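You operate a simulated robot arm through the tools that you are given. There is no shell and no other tool.

You run a simulated robot arm. Do the job below in one go: nothing can be reset, and whatever is moved stays where it is left.

TASK
The yarn has snapped: ease the brake and mend it.
Fine: wheel stop on first; brake peg as on the spin card; lift the pale peg and stand it in the red socket again, join the purple braid to it and lay the braid on the fibre rest.
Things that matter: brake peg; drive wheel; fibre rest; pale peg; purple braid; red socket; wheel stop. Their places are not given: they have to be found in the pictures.

The check looks at the end state, three seconds after you hand in, the way a careful person would. Anything else that was tipped, shoved, dropped, spilled or broken makes it a failure.

THE ROBOT
A 7-joint arm with a three-finger gripper, fixed in place. Base frame: the origin is at the foot of the arm, x ahead of it, y to its left, z up. Lengths are in cm, angles in degrees, forces in N, time in s.
Its first joint turns from -166.0 to 166.0 degrees. Payload 2.69 kg.
Tool frame: the origin (TCP) lies between the finger pads and is the grasp point; the fingertips stand 3 cm ahead of it; z points along the fingers, y is the line along which they close. The gripper opens to 12.8 cm. The gripper's body begins 11.7 cm behind the TCP.
Orientation is told as [roll, pitch, yaw] about the base's x, y, z axes, in that order, counted from this pose: with the fingers straight down and closing along the base's y, the tool's x points along the base's -x, its y along +y and its z along -z.

THE INTERFACE
- The arm moves only by the tool send_rows. Its argument "targets" is a list of rows, each a list of 7 numbers: the shift along the base's x, y, z in m, then the turn, a rotation vector about the base's x, y, z in rad, then the finger opening in m, from 0 to 0.128. In form: [[x, y, z, rx, ry, rz, grip], ...]. A call has 1 to 20 rows; each row is the pose to reach, as a shift and turn from the pose commanded when the call began. Rows are played at 5 a second. More than 5 cm and 8.6 degrees between two rows, or a gripper value outside its range, and nothing of the call is played. Where a pose cannot be reached the arm comes as near as it can. A force on the tool above 80 N (or 10 N above the force at the start of the call, whichever is more), or a blocked arm, ends the call early, and 0.2 s more pass. The fingers move at their own pace and stop on an object; they squeeze with about 35 N. The grip force told is the motor's: it shows also when the fingers shut on nothing. Time passes only in rows, and 0.2 s behind the last, so rows that repeat a pose let the fingers close. The reply holds the time, the measured pose of the TCP, the force on the tool along the base axes, the opening and the grip force, in the units named above and with some noise, with the torque about the TCP (base axes, N m) and any sound that the robot's microphone picked up.
- Cameras (640 x 400 px; columns grow to the right, rows downward): "scene" is fixed at [39.89, -49.81, 135.41]; the picture's right is [0.97, -0.25, 0.00], its down [-0.16, -0.62, -0.76] and it looks along [0.19, 0.74, -0.64] (base axes); focal length 331 px, centre (320, 200). "wrist" rides on the gripper at [5.8, 5.4, -13.1] in the tool frame; the picture's right is [-0.68, 0.74, 0.00], its down [-0.62, -0.57, -0.55] and it looks along [-0.40, -0.37, 0.84] (tool axes); focal length 234 px, centre (320, 200).
- get_image(camera): a new picture of that camera. The clock stands still meanwhile.
- raise_lower(by): slides the trunk up (or, below 0, down) by that many cm; the arm rides with it, the base frame stays. It gives what a move gives, with no picture.
- probe_pixels(camera, pixels): for up to 12 pixels [column, row] of the newest picture of that camera ("zoom" is the newest enlarged one), the place [x, y, z] in the base frame of the surface seen there, good to about 0.2 cm. The clock stands still meanwhile.
- close_up(camera, box): a new picture of the part [left, top, right, bottom] of that camera's present view, enlarged. The clock stands still meanwhile.
- hand_in(): hands the job in; it is judged then, once.

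Open the gripper and draw the arm clear of the work before you hand the job in, unless the task says otherwise.

The tools are called after "Call:" as name(argument=value, ...) on one line, values as JSON. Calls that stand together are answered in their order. send_rows: Moves the arm, as the interface text tells. Its arguments: {"type":"object","properties":{"targets":{"type":"array","items":{"type":"array","items":{"type":"number"}}}},"required":["targets"]} The other tools are called the same way: raise_lower (by) slides the trunk up or down; get_image (camera) takes a picture; probe_pixels (camera, pixels) gives the place of the surface under pixels of a picture; close_up (camera, box) takes an enlarged picture of a part of a camera's view; hand_in () hands the job in.

At the start:

```text
time_s: 0.0
tcp_pos: [71.11, 37.71, 96.04]
orientation: [0.1, 0.0, 0.0]
force: [-0.4, 0.0, 0.3]
torque: [-0.01, -0.01, 0.03]
finger_gap: 12.78
gripper_force: 0.1
trunk travel left (down, up): [-15.0, 20.0]
```

scene: 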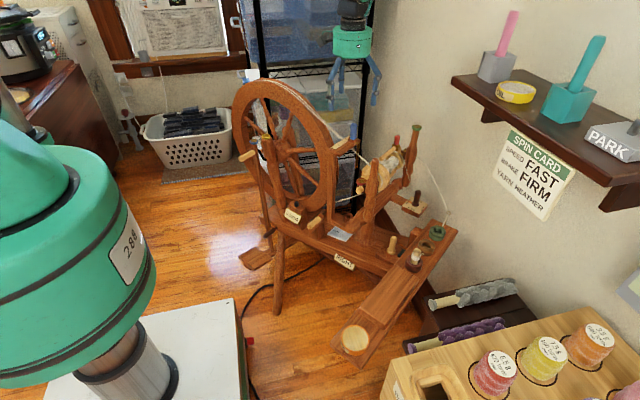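
wrist: 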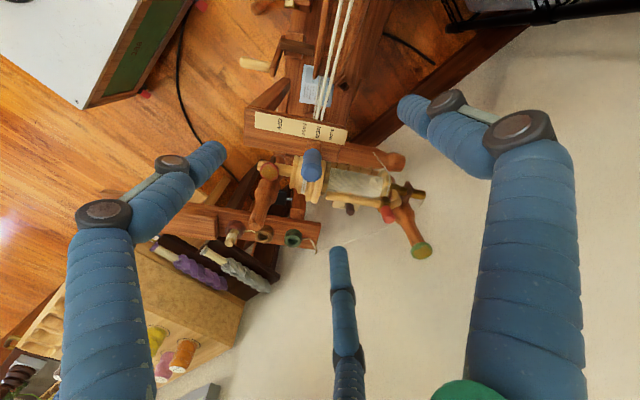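

I begin by looking closely at the spinning wheel and the spin card in the scene picture (wheel around 330,200, card around 535,175).

Call:
close_up(camera="scene", box=[480, 110, 600, 230])

Call:
close_up(camera="scene", box=[220, 180, 360, 280])

Call:
close_up(camera="scene", box=[320, 110, 480, 210])

Call:
close_up(camera="scene", box=[320, 210, 540, 370])

```text
3.33 times, centred on (540, 170) of scene
```

zoom: 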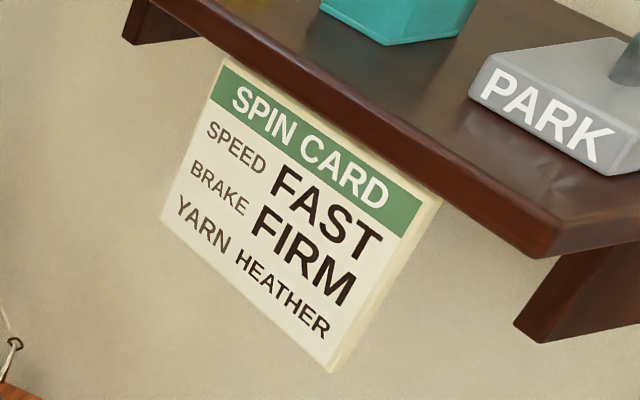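

```text
4.00 times, centred on (290, 230) of scene
```

zoom: 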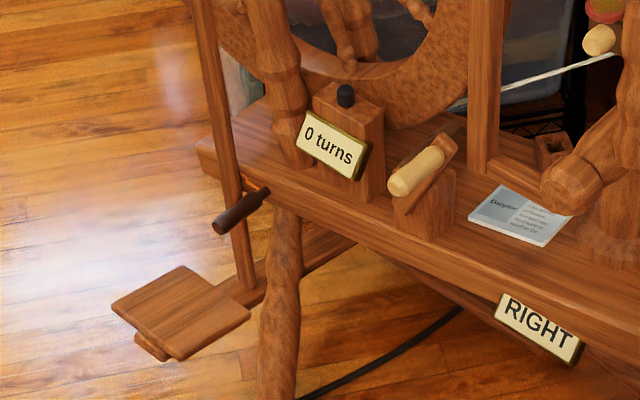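

```text
4.00 times, centred on (400, 160) of scene
```

zoom: 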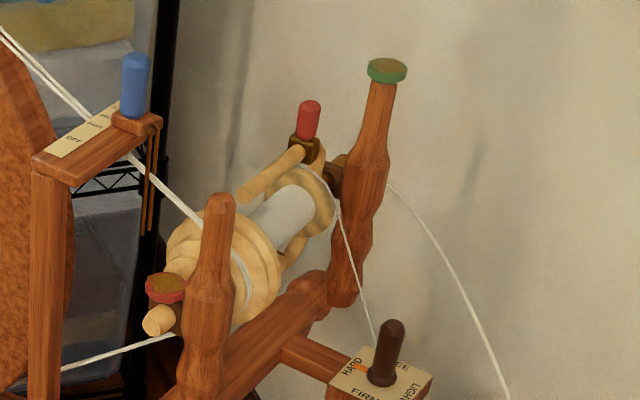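

```text
2.50 times, centred on (430, 290) of scene
```

zoom: 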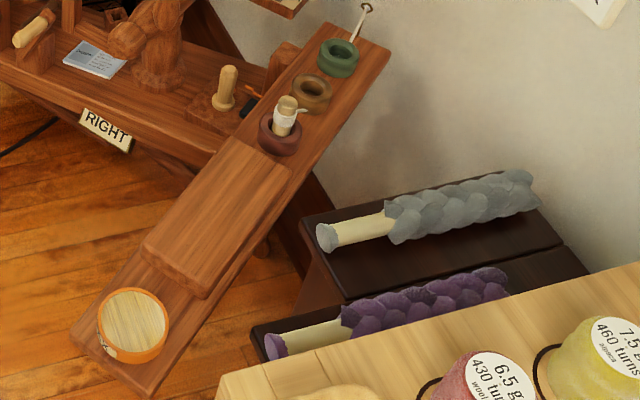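

The card says SPEED FAST, BRAKE FIRM, YARN HEATHER. I zoom in on the brake dial near (412,200), the ring sockets near (425,240), and the wheel stop area near (320,225).

Call:
close_up(camera="scene", box=[390, 180, 440, 220])

Call:
close_up(camera="scene", box=[380, 210, 470, 280])

Call:
close_up(camera="scene", box=[280, 190, 360, 250])

Call:
close_up(camera="wrist", box=[140, 120, 440, 300])

Call:
close_up(camera="scene", box=[320, 110, 400, 170])

```text
10.00 times, centred on (415, 200) of scene
```

zoom: 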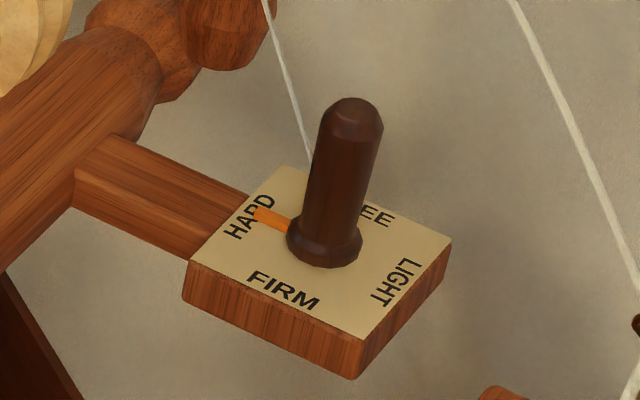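

```text
5.71 times, centred on (425, 245) of scene
```

zoom: 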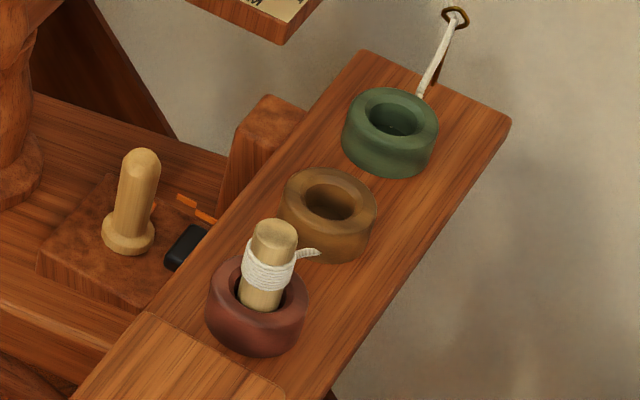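

```text
6.67 times, centred on (320, 220) of scene
```

zoom: 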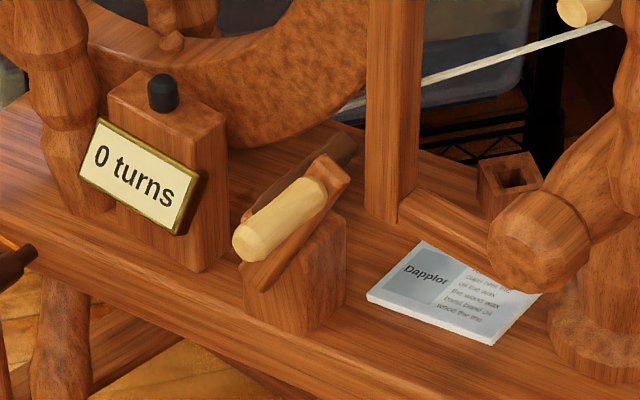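

```text
2.13 times, centred on (290, 210) of wrist
```

zoom: 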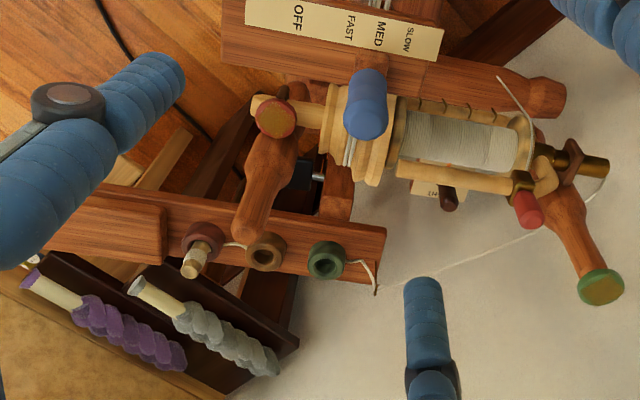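

```text
6.67 times, centred on (360, 140) of scene
```

zoom: 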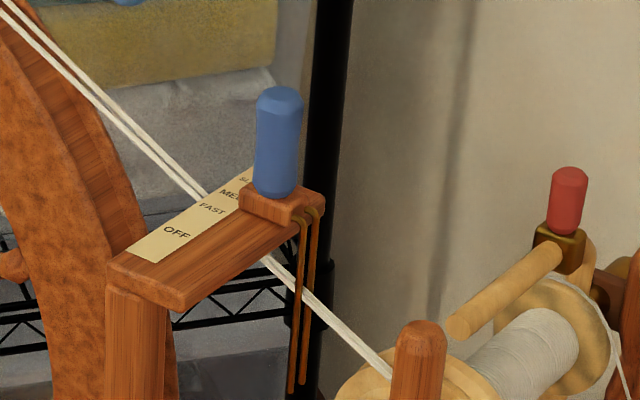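

I'll probe a range of points in the scene picture to place the parts: brake dial, sockets, knobs, lever, rest, and braids.

Call:
get_image(camera="scene")

Call:
probe_pixels(camera="scene", pixels=[[416, 193], [423, 248], [414, 258], [395, 240], [437, 233], [429, 245], [390, 290], [355, 339], [460, 300], [430, 305], [455, 340], [490, 325]])

Call:
probe_pixels(camera="scene", pixels=[[316, 222], [326, 215], [293, 215], [304, 203], [343, 262], [415, 130], [388, 140], [353, 130], [341, 232], [412, 343], [270, 100], [300, 195]])

```text
taken
```

scene: 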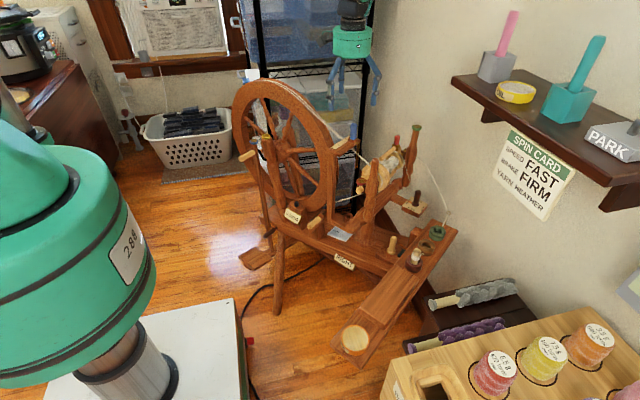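

```text
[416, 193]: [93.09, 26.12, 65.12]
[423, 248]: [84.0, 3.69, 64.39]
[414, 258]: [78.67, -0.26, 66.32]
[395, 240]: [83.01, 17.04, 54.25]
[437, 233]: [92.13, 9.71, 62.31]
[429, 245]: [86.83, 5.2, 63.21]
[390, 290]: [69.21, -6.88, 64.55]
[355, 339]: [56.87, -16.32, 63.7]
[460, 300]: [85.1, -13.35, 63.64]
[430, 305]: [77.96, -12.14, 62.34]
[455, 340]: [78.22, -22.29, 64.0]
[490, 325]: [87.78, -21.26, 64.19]
```

```text
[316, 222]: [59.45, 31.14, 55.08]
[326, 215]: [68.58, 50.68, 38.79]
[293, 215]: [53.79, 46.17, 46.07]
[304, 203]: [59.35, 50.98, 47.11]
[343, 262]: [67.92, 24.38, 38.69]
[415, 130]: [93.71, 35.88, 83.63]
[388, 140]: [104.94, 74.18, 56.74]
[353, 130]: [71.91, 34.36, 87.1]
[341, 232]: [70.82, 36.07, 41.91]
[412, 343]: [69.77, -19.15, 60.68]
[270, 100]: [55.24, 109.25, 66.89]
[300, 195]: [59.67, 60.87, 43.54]
```

I'll take a zoom on the brake dial and probe its labels, peg top and pointer.

Call:
close_up(camera="scene", box=[390, 180, 440, 220])

Call:
probe_pixels(camera="zoom", pixels=[[350, 108], [345, 150], [330, 230], [320, 258], [272, 218], [255, 215], [282, 290], [393, 285], [250, 215], [380, 215], [190, 262], [445, 240]])

Call:
close_up(camera="scene", box=[385, 220, 445, 270])

```text
10.00 times, centred on (415, 200) of scene
```

zoom: 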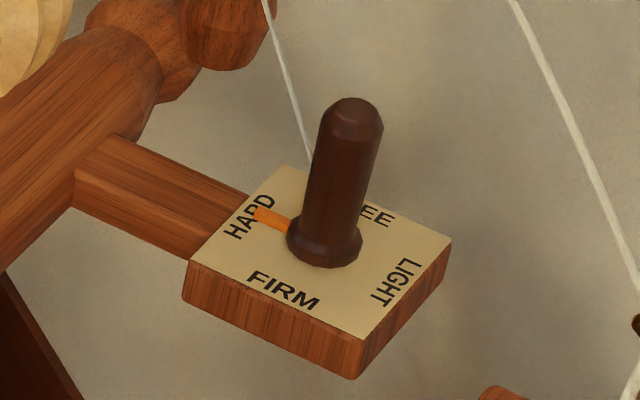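

```text
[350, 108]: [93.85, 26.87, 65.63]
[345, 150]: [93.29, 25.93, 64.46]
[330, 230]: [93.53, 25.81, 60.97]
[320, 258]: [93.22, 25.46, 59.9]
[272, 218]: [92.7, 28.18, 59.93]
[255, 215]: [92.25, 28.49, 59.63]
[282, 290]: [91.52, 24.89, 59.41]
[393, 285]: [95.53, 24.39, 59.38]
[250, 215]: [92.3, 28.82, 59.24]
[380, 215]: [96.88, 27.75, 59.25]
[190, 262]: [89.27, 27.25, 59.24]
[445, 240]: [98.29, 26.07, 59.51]
```

```text
8.00 times, centred on (415, 245) of scene
```

zoom: 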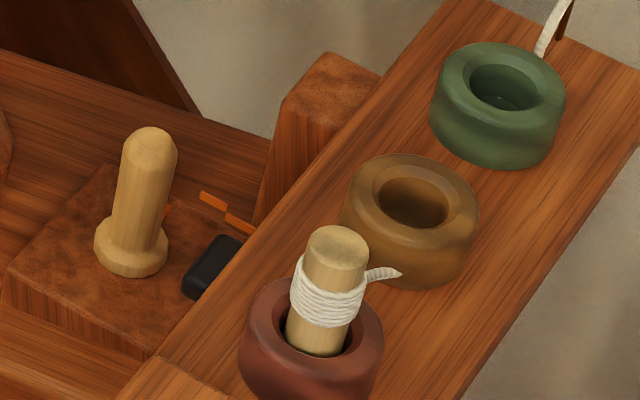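

The brake peg pointer (orange) points to HARD and must turn to FIRM. I check what the gripper looks like (around 350,70 in scene) and the knob near (398,243).

Call:
close_up(camera="scene", box=[310, 0, 400, 120])

Call:
close_up(camera="wrist", box=[220, 60, 360, 160])

Call:
close_up(camera="wrist", box=[200, 140, 340, 260])

```text
3.33 times, centred on (355, 60) of scene
```

zoom: 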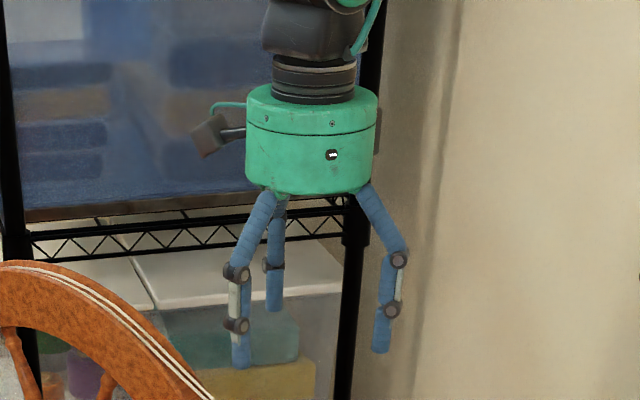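

```text
4.00 times, centred on (290, 110) of wrist
```

zoom: 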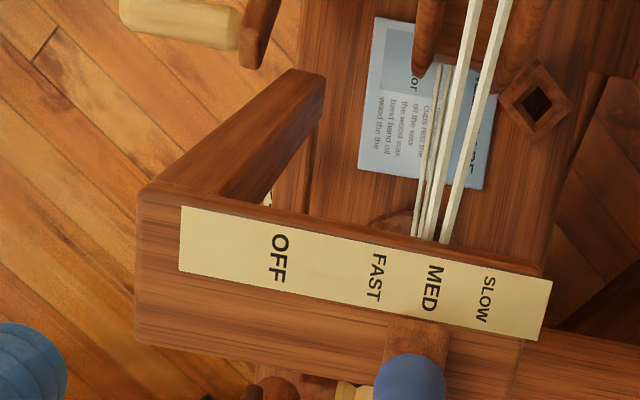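

```text
3.33 times, centred on (270, 200) of wrist
```

zoom: 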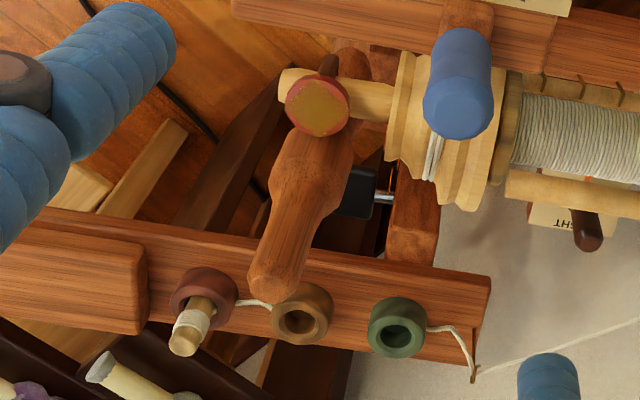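

The gripper looks three-fingered in the picture; I'll close it partly in free air here to see how the fingers actually meet.

Call:
send_rows(targets=[[0, 0, 0, 0, 0, 0, 0.02], [0, 0, 0, 0, 0, 0, 0.02], [0, 0, 0, 0, 0, 0, 0.02]])

Call:
get_image(camera="wrist")

Call:
close_up(camera="scene", box=[310, 0, 400, 120])

```text
time_s: 0.8
tcp_pos: [71.22, 37.71, 96.1]
orientation: [-0.1, 0.0, 0.0]
force: [-0.2, -0.3, -0.8]
torque: [0.0, -0.01, -0.02]
finger_gap: 2.03
gripper_force: 0.1
trunk travel left (down, up): [-15.0, 20.0]
```

```text
taken
```

wrist: 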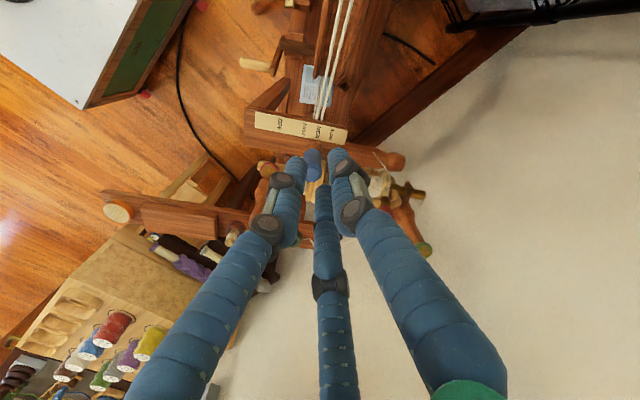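

```text
3.33 times, centred on (355, 60) of scene
```

zoom: 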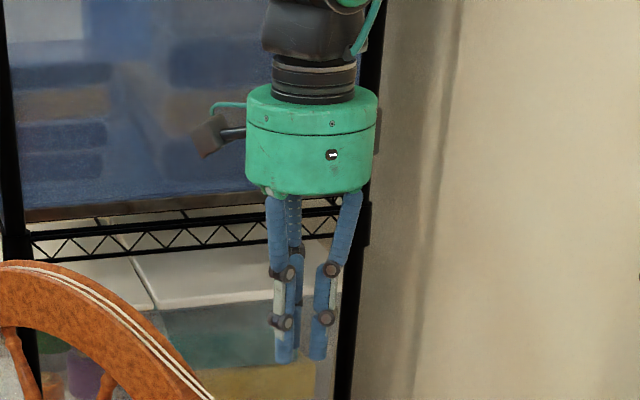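

The fingers close centrally around the TCP. I reopen partially later; now zoom on the lever near (313,222) and knob near (397,243) and probe them finely.

Call:
close_up(camera="scene", box=[285, 195, 345, 245])

Call:
probe_pixels(camera="zoom", pixels=[[225, 245], [245, 220], [275, 190], [310, 170], [330, 140], [300, 130], [240, 280], [290, 255], [265, 300], [120, 90], [85, 195], [330, 300]])

Call:
close_up(camera="scene", box=[385, 220, 445, 270])

Call:
probe_pixels(camera="zoom", pixels=[[150, 135], [143, 200], [130, 260], [168, 208], [213, 200], [237, 222], [212, 265], [70, 260], [340, 240], [330, 340], [385, 272], [310, 85]])

```text
8.00 times, centred on (315, 220) of scene
```

zoom: 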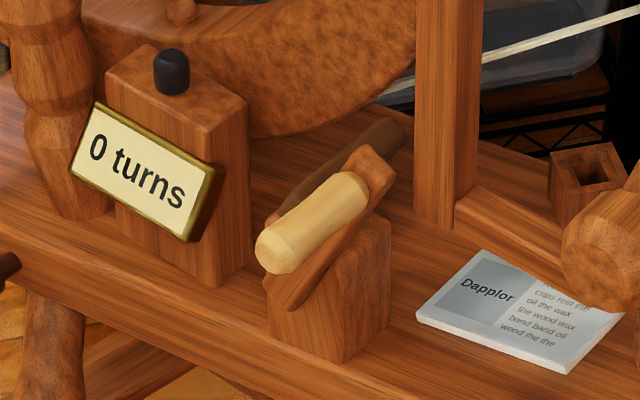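

```text
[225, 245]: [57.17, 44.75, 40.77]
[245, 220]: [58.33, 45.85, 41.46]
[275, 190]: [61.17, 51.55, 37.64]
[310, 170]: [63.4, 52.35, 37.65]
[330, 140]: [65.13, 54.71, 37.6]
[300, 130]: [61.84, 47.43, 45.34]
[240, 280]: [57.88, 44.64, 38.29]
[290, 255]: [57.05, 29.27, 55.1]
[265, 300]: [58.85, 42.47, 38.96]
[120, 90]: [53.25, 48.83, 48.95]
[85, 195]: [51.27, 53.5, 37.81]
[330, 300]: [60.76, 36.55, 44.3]
```

```text
8.00 times, centred on (415, 245) of scene
```

zoom: 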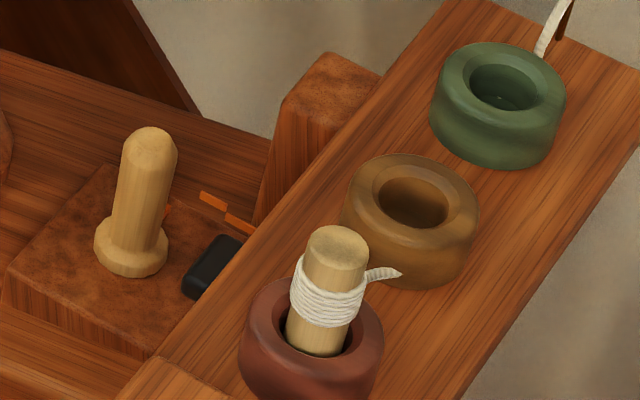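

```text
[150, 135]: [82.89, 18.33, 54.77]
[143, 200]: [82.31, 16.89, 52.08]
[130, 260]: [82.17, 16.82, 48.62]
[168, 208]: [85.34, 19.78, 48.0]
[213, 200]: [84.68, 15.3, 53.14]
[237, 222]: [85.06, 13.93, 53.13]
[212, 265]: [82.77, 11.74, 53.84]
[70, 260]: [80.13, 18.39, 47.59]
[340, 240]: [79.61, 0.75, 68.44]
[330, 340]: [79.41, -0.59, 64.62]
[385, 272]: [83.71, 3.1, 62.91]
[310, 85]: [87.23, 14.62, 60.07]
```

I'll map the wheel rim, posts, and the lever more densely to know the obstacles.

Call:
get_image(camera="scene")

Call:
probe_pixels(camera="scene", pixels=[[237, 110], [250, 90], [280, 84], [310, 105], [330, 145], [335, 185], [315, 212], [290, 205], [266, 180], [245, 140], [265, 140], [246, 156]])

Call:
probe_pixels(camera="scene", pixels=[[277, 270], [262, 258], [268, 232], [340, 150], [335, 200], [370, 170], [365, 210], [385, 175], [400, 165], [414, 160], [417, 128], [440, 200]])

Call:
close_up(camera="scene", box=[300, 205, 340, 240])

Call:
probe_pixels(camera="zoom", pixels=[[170, 270], [200, 270], [250, 230], [300, 190], [330, 140], [350, 170], [240, 310], [300, 260], [360, 110], [390, 90], [380, 270], [300, 330]])

```text
taken
```

scene: 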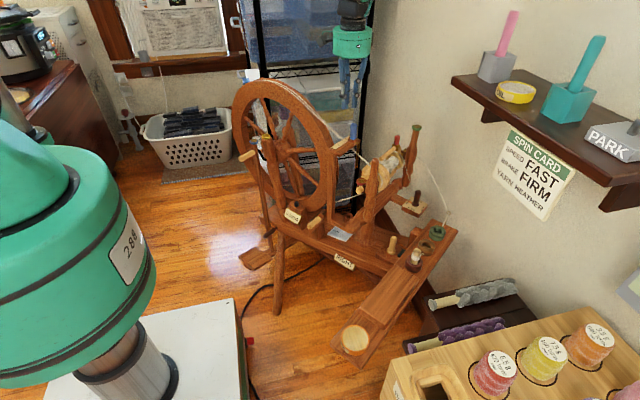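

```text
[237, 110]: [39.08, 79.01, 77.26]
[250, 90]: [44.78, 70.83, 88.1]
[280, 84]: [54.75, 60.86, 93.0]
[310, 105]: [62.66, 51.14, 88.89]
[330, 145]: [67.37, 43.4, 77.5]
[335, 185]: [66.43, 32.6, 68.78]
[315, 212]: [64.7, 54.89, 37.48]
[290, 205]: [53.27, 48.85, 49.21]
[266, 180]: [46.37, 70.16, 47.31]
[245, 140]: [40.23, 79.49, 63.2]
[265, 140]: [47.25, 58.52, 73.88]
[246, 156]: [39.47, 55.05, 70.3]
```

```text
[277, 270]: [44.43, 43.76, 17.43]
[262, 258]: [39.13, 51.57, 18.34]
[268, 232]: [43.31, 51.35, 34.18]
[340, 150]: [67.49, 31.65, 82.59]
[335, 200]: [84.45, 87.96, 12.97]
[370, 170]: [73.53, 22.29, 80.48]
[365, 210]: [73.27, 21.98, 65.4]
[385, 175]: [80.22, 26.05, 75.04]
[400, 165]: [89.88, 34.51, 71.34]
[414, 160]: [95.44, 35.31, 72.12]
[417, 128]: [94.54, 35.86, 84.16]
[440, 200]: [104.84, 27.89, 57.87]
```

```text
11.43 times, centred on (320, 222) of scene
```

zoom: 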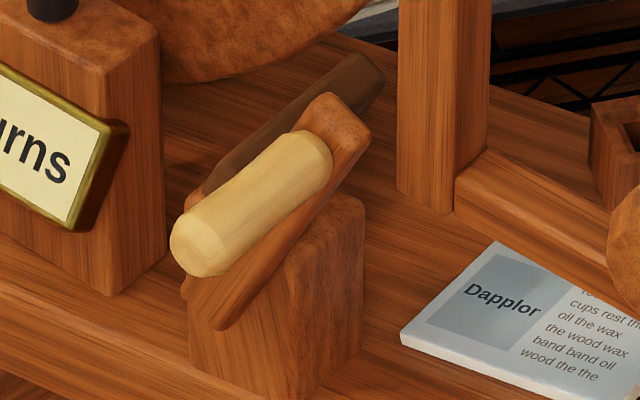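

```text
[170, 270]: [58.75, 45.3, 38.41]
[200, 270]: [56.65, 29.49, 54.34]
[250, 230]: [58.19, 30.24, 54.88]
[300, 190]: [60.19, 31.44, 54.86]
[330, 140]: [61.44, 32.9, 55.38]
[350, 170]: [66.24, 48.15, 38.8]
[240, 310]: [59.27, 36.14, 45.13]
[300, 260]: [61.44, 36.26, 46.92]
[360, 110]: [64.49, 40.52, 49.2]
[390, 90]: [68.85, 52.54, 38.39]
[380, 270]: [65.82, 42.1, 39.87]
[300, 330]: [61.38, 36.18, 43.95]
```

The wheel rim plane runs from about (39,79) to (67,43); the lever handle is near (59,31,55). I move the wrist camera with a yaw of 90° above the lever to view it from the near side.

Call:
send_rows(targets=[[-0.016, -0.007, 0, 0, 0, 0.1428, 0.128], [-0.032, -0.014, -0.01, 0, 0, 0.2856, 0.128], [-0.048, -0.021, -0.03, 0, 0, 0.4284, 0.128], [-0.064, -0.028, -0.05, 0, 0, 0.5712, 0.128], [-0.08, -0.035, -0.07, 0, 0, 0.714, 0.128], [-0.096, -0.042, -0.09, 0, 0, 0.8568, 0.128], [-0.112, -0.05, -0.11, 0, 0, 0.9996, 0.128], [-0.128, -0.058, -0.13, 0, 0, 1.1424, 0.128], [-0.144, -0.066, -0.15, 0, 0, 1.2852, 0.128], [-0.16, -0.073, -0.17, 0, 0, 1.428, 0.128], [-0.178, -0.08, -0.18, 0, 0, 1.5708, 0.128], [-0.178, -0.08, -0.18, 0, 0, 1.5708, 0.128]])

Call:
get_image(camera="wrist")

Call:
get_image(camera="scene")

```text
time_s: 2.1
tcp_pos: [63.69, 34.39, 89.28]
orientation: [-0.4, -1.6, 44.5]
force: [-1.5, -0.6, -2.1]
torque: [0.09, -0.17, -0.03]
finger_gap: 12.9
gripper_force: 0.1
trunk travel left (down, up): [-15.0, 20.0]
stopped in row 6: the force on the tool passed its limit at 99 N (the readings are from after the stop); the commanded pose is now the measured one
```

```text
taken
```

wrist: 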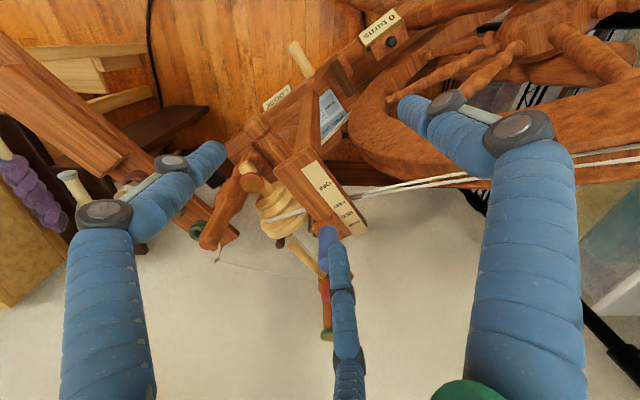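

```text
taken
```

scene: 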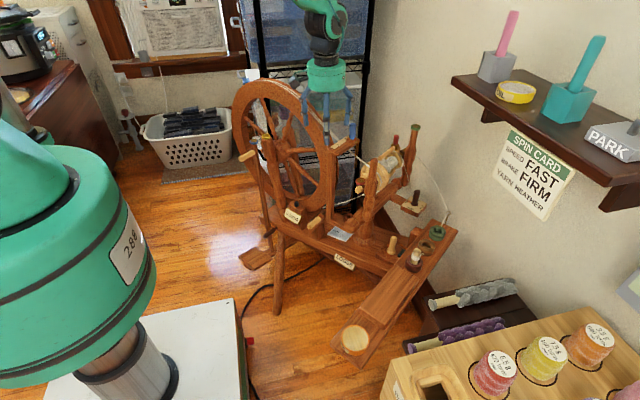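

The move stopped early on a contact (99 N) near the blue slider peg. I look closely at the slider peg and board to see whether anything moved before doing anything else.

Call:
close_up(camera="scene", box=[320, 110, 400, 170])

Call:
close_up(camera="wrist", box=[220, 140, 400, 300])

Call:
close_up(camera="scene", box=[270, 0, 390, 150])

```text
6.67 times, centred on (360, 140) of scene
```

zoom: 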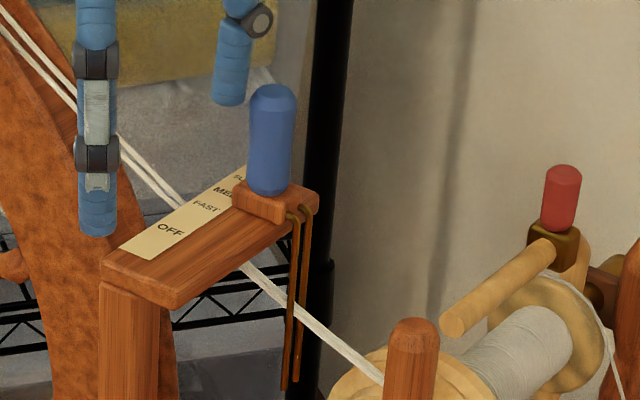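

```text
2.50 times, centred on (310, 220) of wrist
```

zoom: 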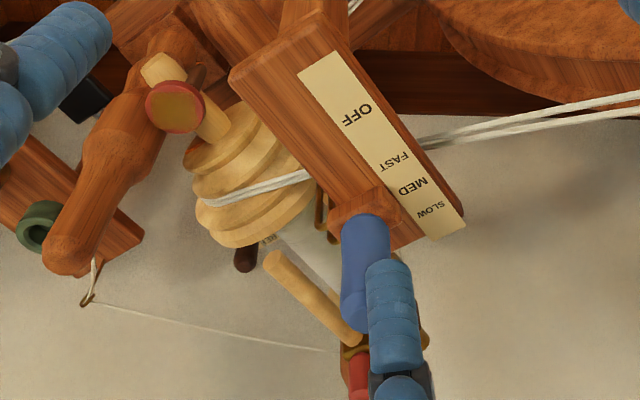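

```text
2.67 times, centred on (330, 75) of scene
```

zoom: 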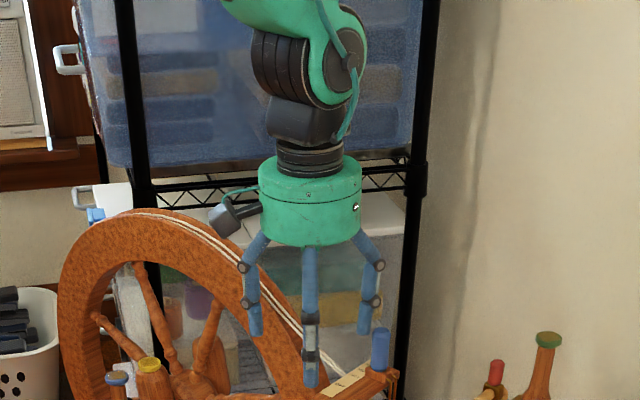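

The slider peg still sits at the same label position, but the whole machine may have shifted slightly (≈1 px). I compare earlier crops of the sockets and base, and re-probe some points.

Call:
close_up(camera="scene", box=[385, 220, 445, 270])

Call:
close_up(camera="scene", box=[285, 195, 345, 245])

Call:
close_up(camera="scene", box=[390, 180, 440, 220])

Call:
close_up(camera="scene", box=[220, 180, 360, 280])

```text
8.00 times, centred on (415, 245) of scene
```

zoom: 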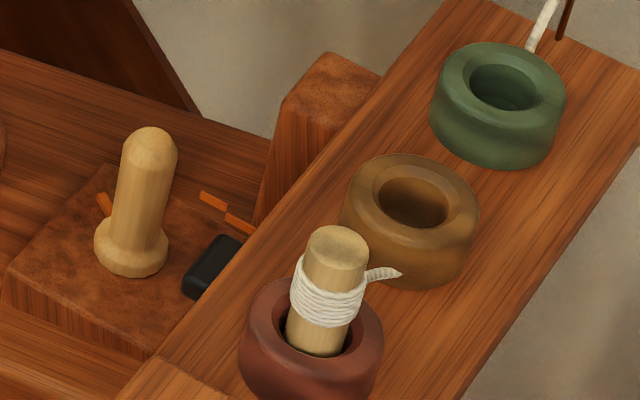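

```text
8.00 times, centred on (315, 220) of scene
```

zoom: 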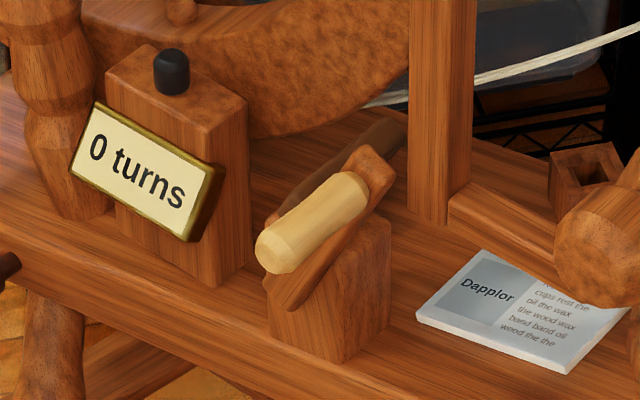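

```text
10.00 times, centred on (415, 200) of scene
```

zoom: 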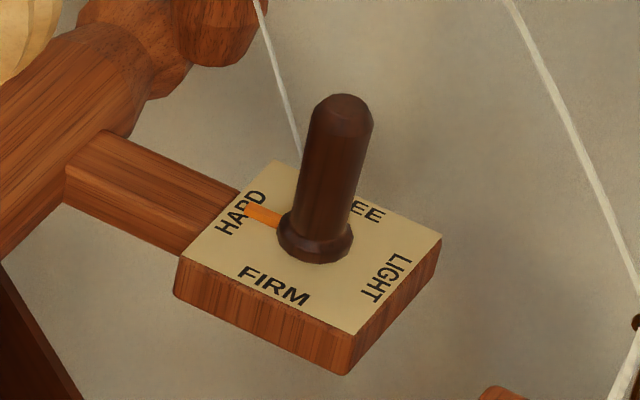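

```text
4.00 times, centred on (290, 230) of scene
```

zoom: 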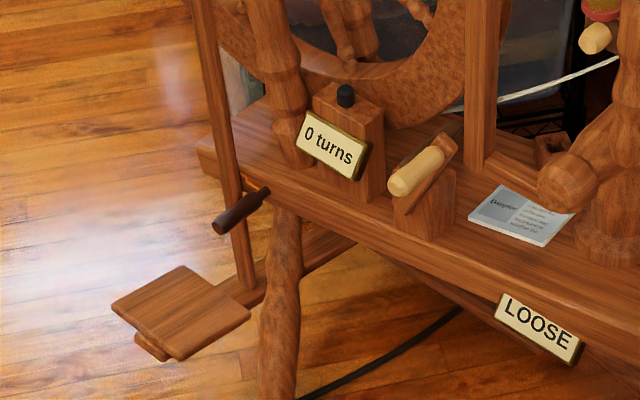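

The sign changed from RIGHT to LOOSE and the tension knob's orange pointer moved: the contact slid the mother-of-all about 0.3 cm. I'll need to restore that with the knob; first I rise clear and probe the present pointer, and look at the lever from the wrist picture.

Call:
send_rows(targets=[[-0.01, 0, 0.03, 0, 0, 0, 0.128], [-0.02, 0, 0.06, 0, 0, 0, 0.128], [-0.03, 0, 0.08, 0, 0, 0, 0.03], [-0.03, 0, 0.08, 0, 0, 0, 0.03]])

Call:
close_up(camera="scene", box=[385, 230, 415, 255])

Call:
probe_pixels(camera="zoom", pixels=[[160, 100], [200, 130], [240, 70], [220, 200], [185, 170], [270, 210], [120, 250], [300, 250], [345, 255], [170, 120]])

Call:
close_up(camera="scene", box=[300, 205, 340, 240])

```text
time_s: 3.1
tcp_pos: [60.68, 34.42, 97.52]
orientation: [-0.4, -1.6, 44.5]
force: [0.4, 0.2, 0.3]
torque: [0.01, 0.01, 0.03]
finger_gap: 3.0
gripper_force: 0.0
trunk travel left (down, up): [-15.0, 20.0]
```

```text
16.00 times, centred on (400, 242) of scene
```

zoom: 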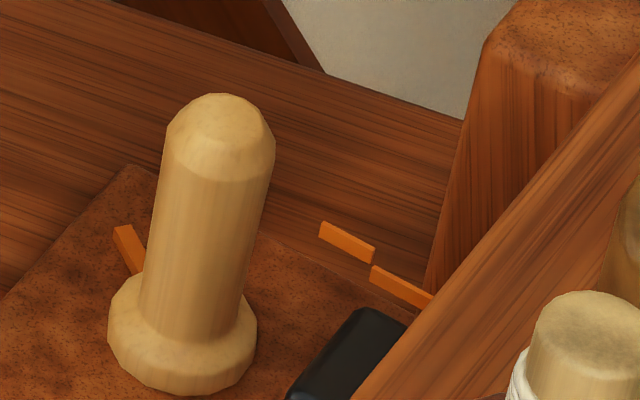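

```text
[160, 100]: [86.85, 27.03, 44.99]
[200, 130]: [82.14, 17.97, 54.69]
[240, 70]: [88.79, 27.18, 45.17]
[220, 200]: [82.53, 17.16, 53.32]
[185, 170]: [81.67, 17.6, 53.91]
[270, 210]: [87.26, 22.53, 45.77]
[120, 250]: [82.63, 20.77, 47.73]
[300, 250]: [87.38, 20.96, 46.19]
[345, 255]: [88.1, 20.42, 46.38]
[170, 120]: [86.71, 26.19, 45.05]
```

```text
11.43 times, centred on (320, 222) of scene
```

zoom: 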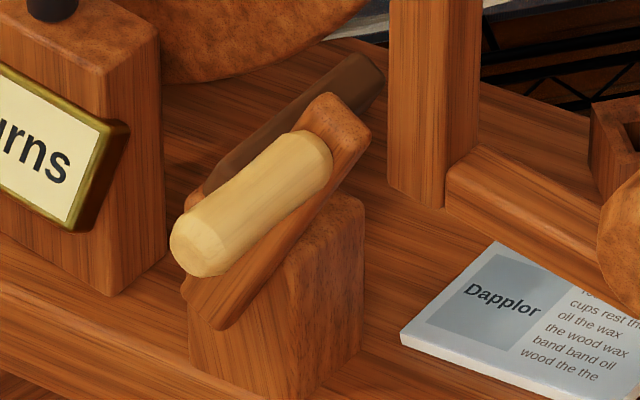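

The knob pointer moved from roughly 32° to roughly 90° (CCW ≈ 58°). I level the tool first, then yaw to 90° with the gripper narrowed and move to a viewing spot above the lever.

Call:
send_rows(targets=[[-0.03, -0.01, 0, -0.0147, 0.0248, 0, 0.03], [-0.07, -0.03, -0.01, -0.0147, 0.0248, 0, 0.03]])

Call:
send_rows(targets=[[0, -0.01, -0.02, 0, 0, 0.14, 0.03], [0, -0.015, -0.05, 0, 0, 0.28, 0.03], [0, -0.015, -0.08, 0, 0, 0.42, 0.03], [0, -0.015, -0.11, 0, 0, 0.56, 0.03], [0, -0.015, -0.13, 0, 0, 0.7, 0.03], [0, -0.015, -0.15, 0, 0, 0.794, 0.03], [0, -0.015, -0.15, 0, 0, 0.794, 0.03]])

Call:
get_image(camera="wrist")

Call:
get_image(camera="scene")

```text
time_s: 3.7
tcp_pos: [53.77, 31.35, 96.35]
orientation: [-0.1, 0.1, 44.5]
force: [0.7, 0.0, -0.3]
torque: [-0.05, 0.08, 0.01]
finger_gap: 3.02
gripper_force: 0.0
trunk travel left (down, up): [-15.0, 20.0]
```

```text
time_s: 5.3
tcp_pos: [53.81, 29.95, 81.53]
orientation: [-0.1, 0.0, 90.0]
force: [-0.4, -0.2, -0.3]
torque: [-0.04, -0.01, -0.02]
finger_gap: 3.01
gripper_force: 0.1
trunk travel left (down, up): [-15.0, 20.0]
```

```text
taken
```

wrist: 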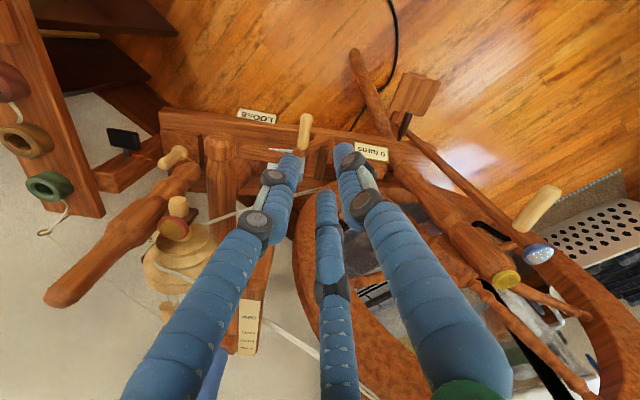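

```text
taken
```

scene: 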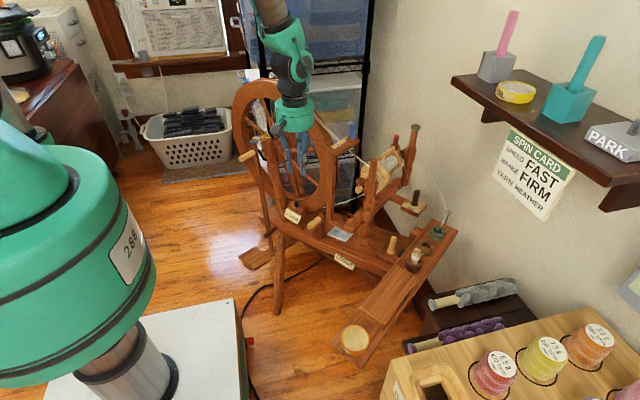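

The lever's pale handle is at about (305,130) in the wrist view but the closed fingers hide it. Open the gripper here (nothing within 10 cm) and look again.

Call:
send_rows(targets=[[0, -0.02, 0, 0, 0, 0, 0.128], [0, -0.04, 0, 0, 0, 0, 0.128], [0, -0.04, 0, 0, 0, 0, 0.128]])

Call:
get_image(camera="wrist")

Call:
close_up(camera="wrist", box=[210, 80, 410, 230])

```text
time_s: 6.1
tcp_pos: [53.81, 25.92, 81.5]
orientation: [-0.1, -0.2, 90.0]
force: [0.1, -0.1, -0.1]
torque: [0.03, 0.05, 0.01]
finger_gap: 12.81
gripper_force: 0.1
trunk travel left (down, up): [-15.0, 20.0]
```

```text
taken
```

wrist: 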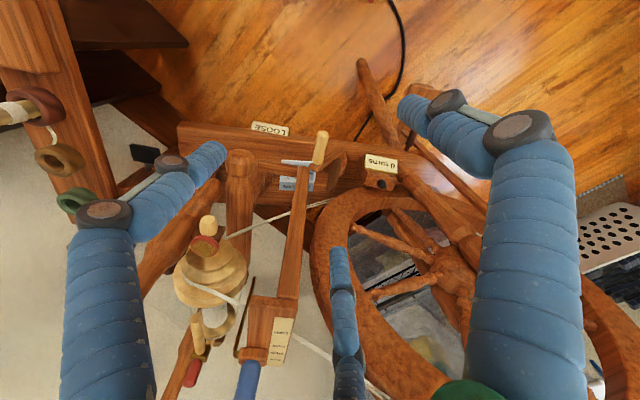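

```text
2.67 times, centred on (310, 155) of wrist
```

zoom: 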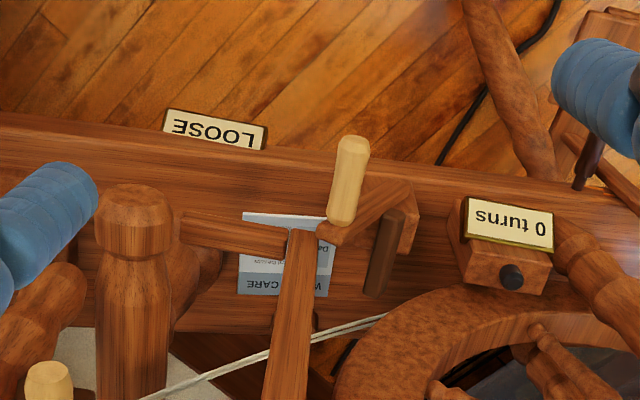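

Now the lever is clear: pale handle at zoom (345,180), arm to the block at (400,205), dark pad at (385,250), rim at (400,320). I probe these points.

Call:
probe_pixels(camera="zoom", pixels=[[352, 145], [347, 180], [341, 215], [330, 238], [360, 215], [390, 192], [408, 200], [395, 220], [385, 250], [375, 285], [400, 325], [440, 305]])

Call:
close_up(camera="wrist", box=[290, 120, 390, 200])

Call:
probe_pixels(camera="zoom", pixels=[[210, 75], [195, 140], [180, 190], [160, 235], [200, 200], [250, 150], [310, 120], [320, 140], [300, 180], [275, 260], [310, 200], [260, 330]])

```text
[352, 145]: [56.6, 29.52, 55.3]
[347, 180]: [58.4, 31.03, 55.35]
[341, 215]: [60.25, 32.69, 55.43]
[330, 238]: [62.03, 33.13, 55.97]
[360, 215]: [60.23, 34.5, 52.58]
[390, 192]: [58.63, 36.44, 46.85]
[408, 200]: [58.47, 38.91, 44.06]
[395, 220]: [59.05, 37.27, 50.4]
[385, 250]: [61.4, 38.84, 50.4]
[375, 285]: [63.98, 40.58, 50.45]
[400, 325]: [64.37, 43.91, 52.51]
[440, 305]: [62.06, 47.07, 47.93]
```

```text
5.00 times, centred on (340, 160) of wrist
```

zoom: 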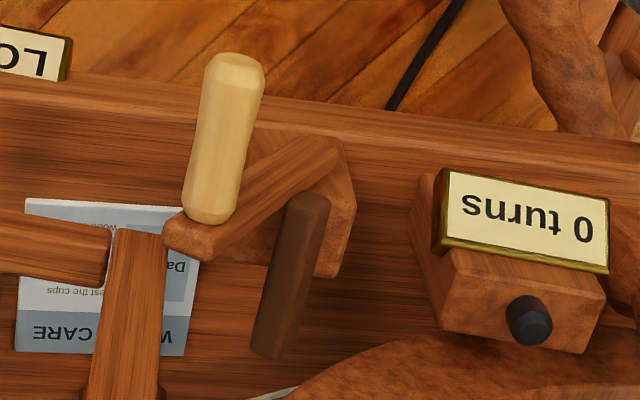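

```text
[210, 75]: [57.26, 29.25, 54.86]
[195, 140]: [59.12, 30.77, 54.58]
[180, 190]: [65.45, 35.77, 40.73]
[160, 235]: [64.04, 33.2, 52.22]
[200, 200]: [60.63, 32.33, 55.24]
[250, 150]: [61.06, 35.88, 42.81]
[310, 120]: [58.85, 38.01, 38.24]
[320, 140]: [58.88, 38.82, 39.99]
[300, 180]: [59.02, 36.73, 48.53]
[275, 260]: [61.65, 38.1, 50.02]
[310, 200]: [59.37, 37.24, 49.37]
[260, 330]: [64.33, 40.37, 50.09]
```

The lever pivots low on its block (axis parallel to the handle, across the wheel plane); its dark pad sits about 3.5 cm short of the rim, so the handle must be pushed toward the wheel. I check the slider board/post corner positions for clearance first.

Call:
close_up(camera="scene", box=[310, 120, 390, 220])

Call:
probe_pixels(camera="zoom", pixels=[[152, 132], [190, 150], [160, 200], [190, 200], [160, 300], [180, 340], [250, 100], [225, 60], [230, 40], [200, 100], [300, 200], [270, 330]])

```text
4.00 times, centred on (350, 170) of scene
```

zoom: 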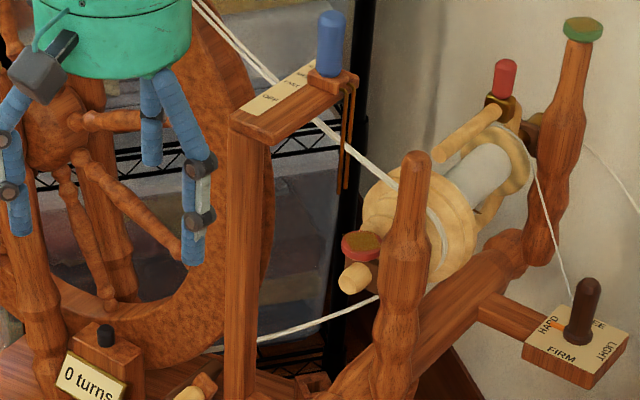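

```text
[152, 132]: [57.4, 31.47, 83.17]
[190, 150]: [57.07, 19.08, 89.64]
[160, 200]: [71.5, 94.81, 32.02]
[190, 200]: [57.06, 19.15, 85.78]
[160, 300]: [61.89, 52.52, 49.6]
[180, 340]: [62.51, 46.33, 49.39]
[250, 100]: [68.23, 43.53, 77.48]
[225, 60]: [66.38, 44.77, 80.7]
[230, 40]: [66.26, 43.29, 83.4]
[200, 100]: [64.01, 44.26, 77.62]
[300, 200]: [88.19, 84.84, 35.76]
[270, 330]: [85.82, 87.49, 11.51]
```

I re-probe the slider post and board corner at the right pixels.

Call:
probe_pixels(camera="zoom", pixels=[[234, 126], [262, 140], [240, 200], [262, 200], [240, 330], [330, 35], [325, 15], [345, 95], [410, 160], [410, 300], [300, 100], [265, 105]])

```text
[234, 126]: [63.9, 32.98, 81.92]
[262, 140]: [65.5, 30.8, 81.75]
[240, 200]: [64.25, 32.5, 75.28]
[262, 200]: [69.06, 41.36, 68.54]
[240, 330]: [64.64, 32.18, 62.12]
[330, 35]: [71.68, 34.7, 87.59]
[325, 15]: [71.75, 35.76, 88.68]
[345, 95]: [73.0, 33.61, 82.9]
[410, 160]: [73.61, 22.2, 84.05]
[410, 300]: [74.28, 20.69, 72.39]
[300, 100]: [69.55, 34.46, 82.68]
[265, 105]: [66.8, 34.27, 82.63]
```

Post corner is at about (64,32.5). I close the gripper, tilt the tool 15° away from the post, and descend beside the handle on the side away from the wheel at (59.7,27.4).

Call:
send_rows(targets=[[0.02, 0.005, 0, 0.08, -0.103, 0, 0.0], [0.045, 0.01, 0, 0.16, -0.207, 0, 0.0], [0.059, 0.015, -0.03, 0.16, -0.207, 0, 0.0], [0.059, 0.015, -0.07, 0.16, -0.207, 0, 0.0], [0.059, 0.015, -0.11, 0.16, -0.207, 0, 0.0], [0.059, 0.015, -0.15, 0.16, -0.207, 0, 0.0], [0.059, 0.015, -0.18, 0.16, -0.207, 0, 0.0], [0.059, 0.015, -0.18, 0.16, -0.207, 0, 0.0]])

Call:
get_image(camera="wrist")

Call:
close_up(camera="scene", box=[270, 120, 390, 240])

```text
time_s: 7.9
tcp_pos: [59.71, 27.38, 63.56]
orientation: [-12.0, -9.2, 90.9]
force: [1.2, -0.2, 0.0]
torque: [0.02, 0.04, 0.0]
finger_gap: 0.21
gripper_force: 31.7
trunk travel left (down, up): [-15.0, 20.0]
```

```text
taken
```

wrist: 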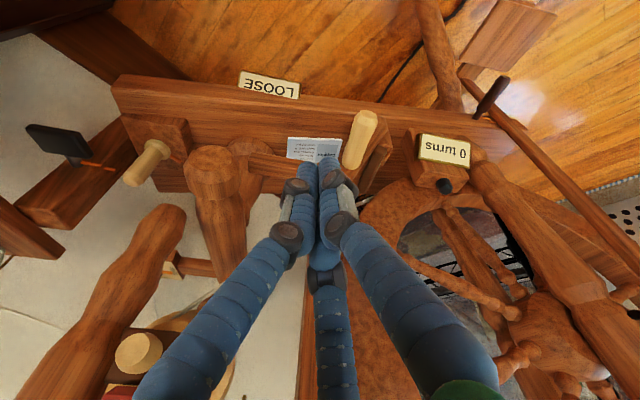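

```text
3.33 times, centred on (330, 180) of scene
```

zoom: 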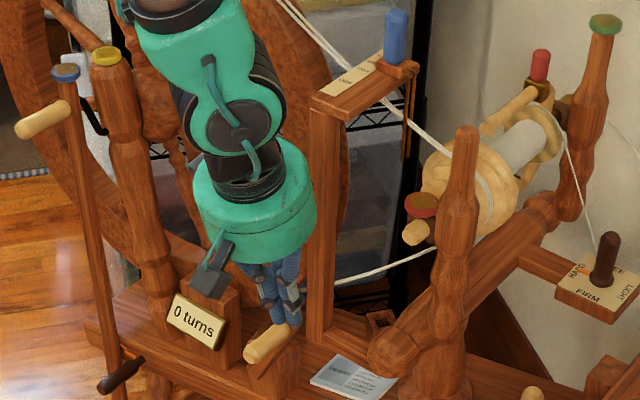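

The fingers are above and on the near side of the handle (wrist view handle at 360,140). I descend 9 cm further to handle height.

Call:
send_rows(targets=[[0, 0, -0.03, 0, 0, 0, 0.0], [0, 0, -0.06, 0, 0, 0, 0.0], [0, 0, -0.088, 0, 0, 0, 0.0], [0, 0, -0.088, 0, 0, 0, 0.0]])

Call:
get_image(camera="wrist")

Call:
close_up(camera="scene", box=[270, 140, 390, 260])

Call:
close_up(camera="scene", box=[220, 140, 300, 260])

```text
time_s: 8.9
tcp_pos: [59.68, 27.4, 54.82]
orientation: [-12.0, -9.2, 90.9]
force: [0.2, -1.0, 0.6]
torque: [0.02, -0.03, -0.01]
finger_gap: 0.23
gripper_force: 31.2
trunk travel left (down, up): [-15.0, 20.0]
```

```text
taken
```

wrist: 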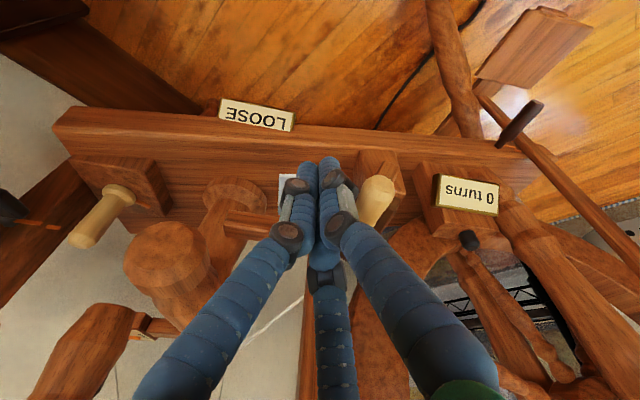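

```text
3.33 times, centred on (330, 200) of scene
```

zoom: 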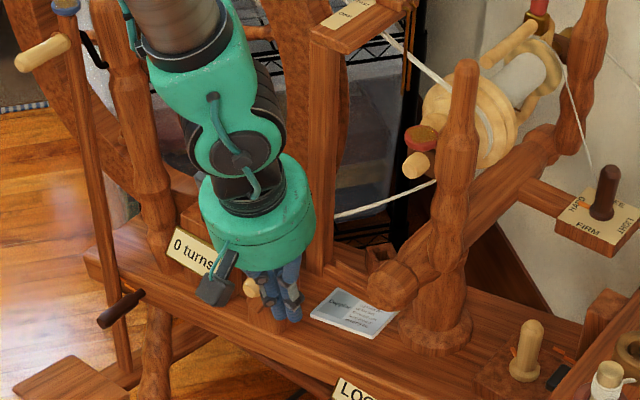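

```text
3.33 times, centred on (260, 200) of scene
```

zoom: 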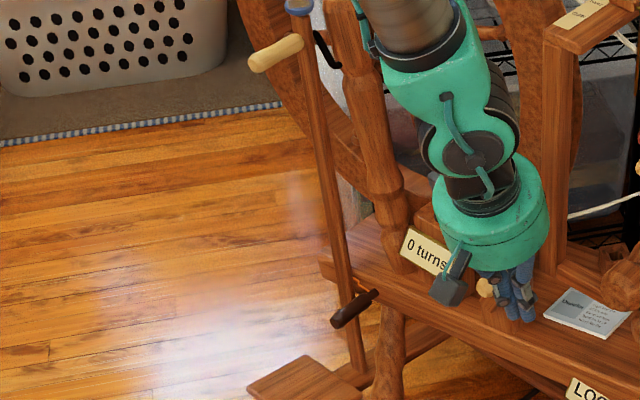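

The fingers sit just outside the handle. I push slowly toward the wheel along (-0.61,0.79), 2 cm in small steps, watching the force.

Call:
send_rows(targets=[[-0.0031, 0.004, 0, 0, 0, 0, 0.0], [-0.0061, 0.0079, 0, 0, 0, 0, 0.0], [-0.0092, 0.0119, 0.001, 0, 0, 0, 0.0], [-0.0122, 0.0158, 0.001, 0, 0, 0, 0.0]])

Call:
get_image(camera="wrist")

Call:
close_up(camera="scene", box=[285, 195, 345, 245])

```text
time_s: 9.9
tcp_pos: [58.59, 29.1, 54.88]
orientation: [-12.1, -9.2, 90.8]
force: [-0.1, 0.4, 1.5]
torque: [0.03, 0.04, 0.05]
finger_gap: 0.22
gripper_force: 31.4
trunk travel left (down, up): [-15.0, 20.0]
```

```text
taken
```

wrist: 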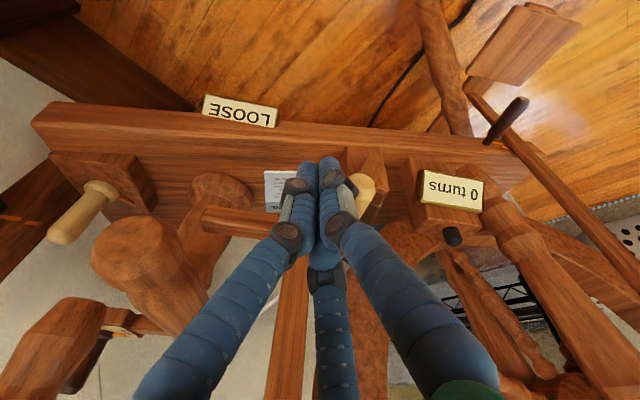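

```text
8.00 times, centred on (315, 220) of scene
```

zoom: 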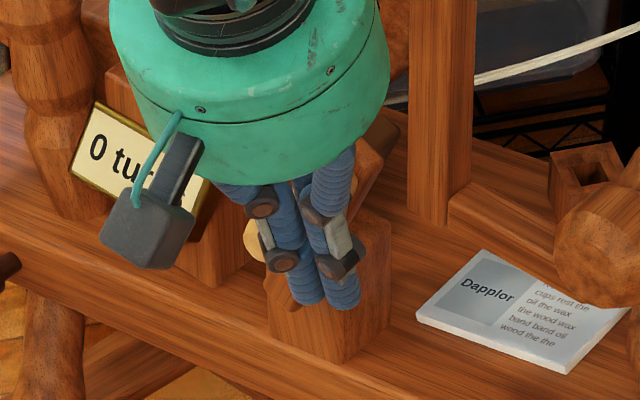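

No force yet and the handle appears just touching the fingers. I push another 2 cm in small steps.

Call:
send_rows(targets=[[-0.0031, 0.004, 0, 0, 0, 0, 0.0], [-0.0061, 0.0079, 0.001, 0, 0, 0, 0.0], [-0.0092, 0.0119, 0.002, 0, 0, 0, 0.0], [-0.0122, 0.0158, 0.003, 0, 0, 0, 0.0]])

Call:
get_image(camera="wrist")

Call:
close_up(camera="scene", box=[285, 195, 345, 245])

```text
time_s: 10.9
tcp_pos: [57.26, 30.48, 55.15]
orientation: [-12.0, -9.0, 91.0]
force: [0.9, 0.2, 0.0]
torque: [0.03, -0.03, 0.0]
finger_gap: 0.2
gripper_force: 31.7
trunk travel left (down, up): [-15.0, 20.0]
```

```text
taken
```

wrist: 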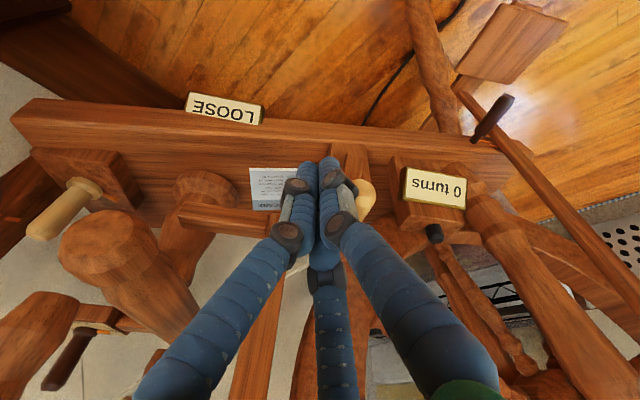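

```text
8.00 times, centred on (315, 220) of scene
```

zoom: 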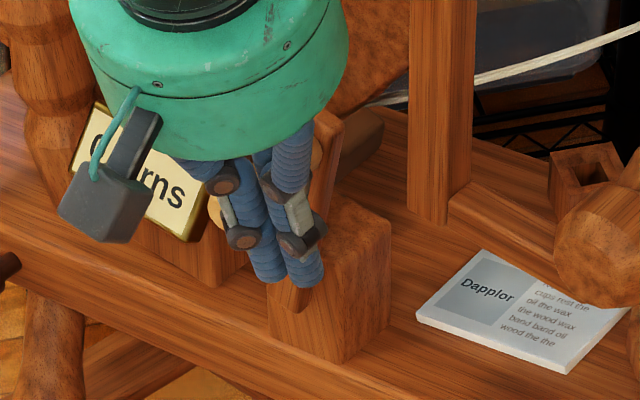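

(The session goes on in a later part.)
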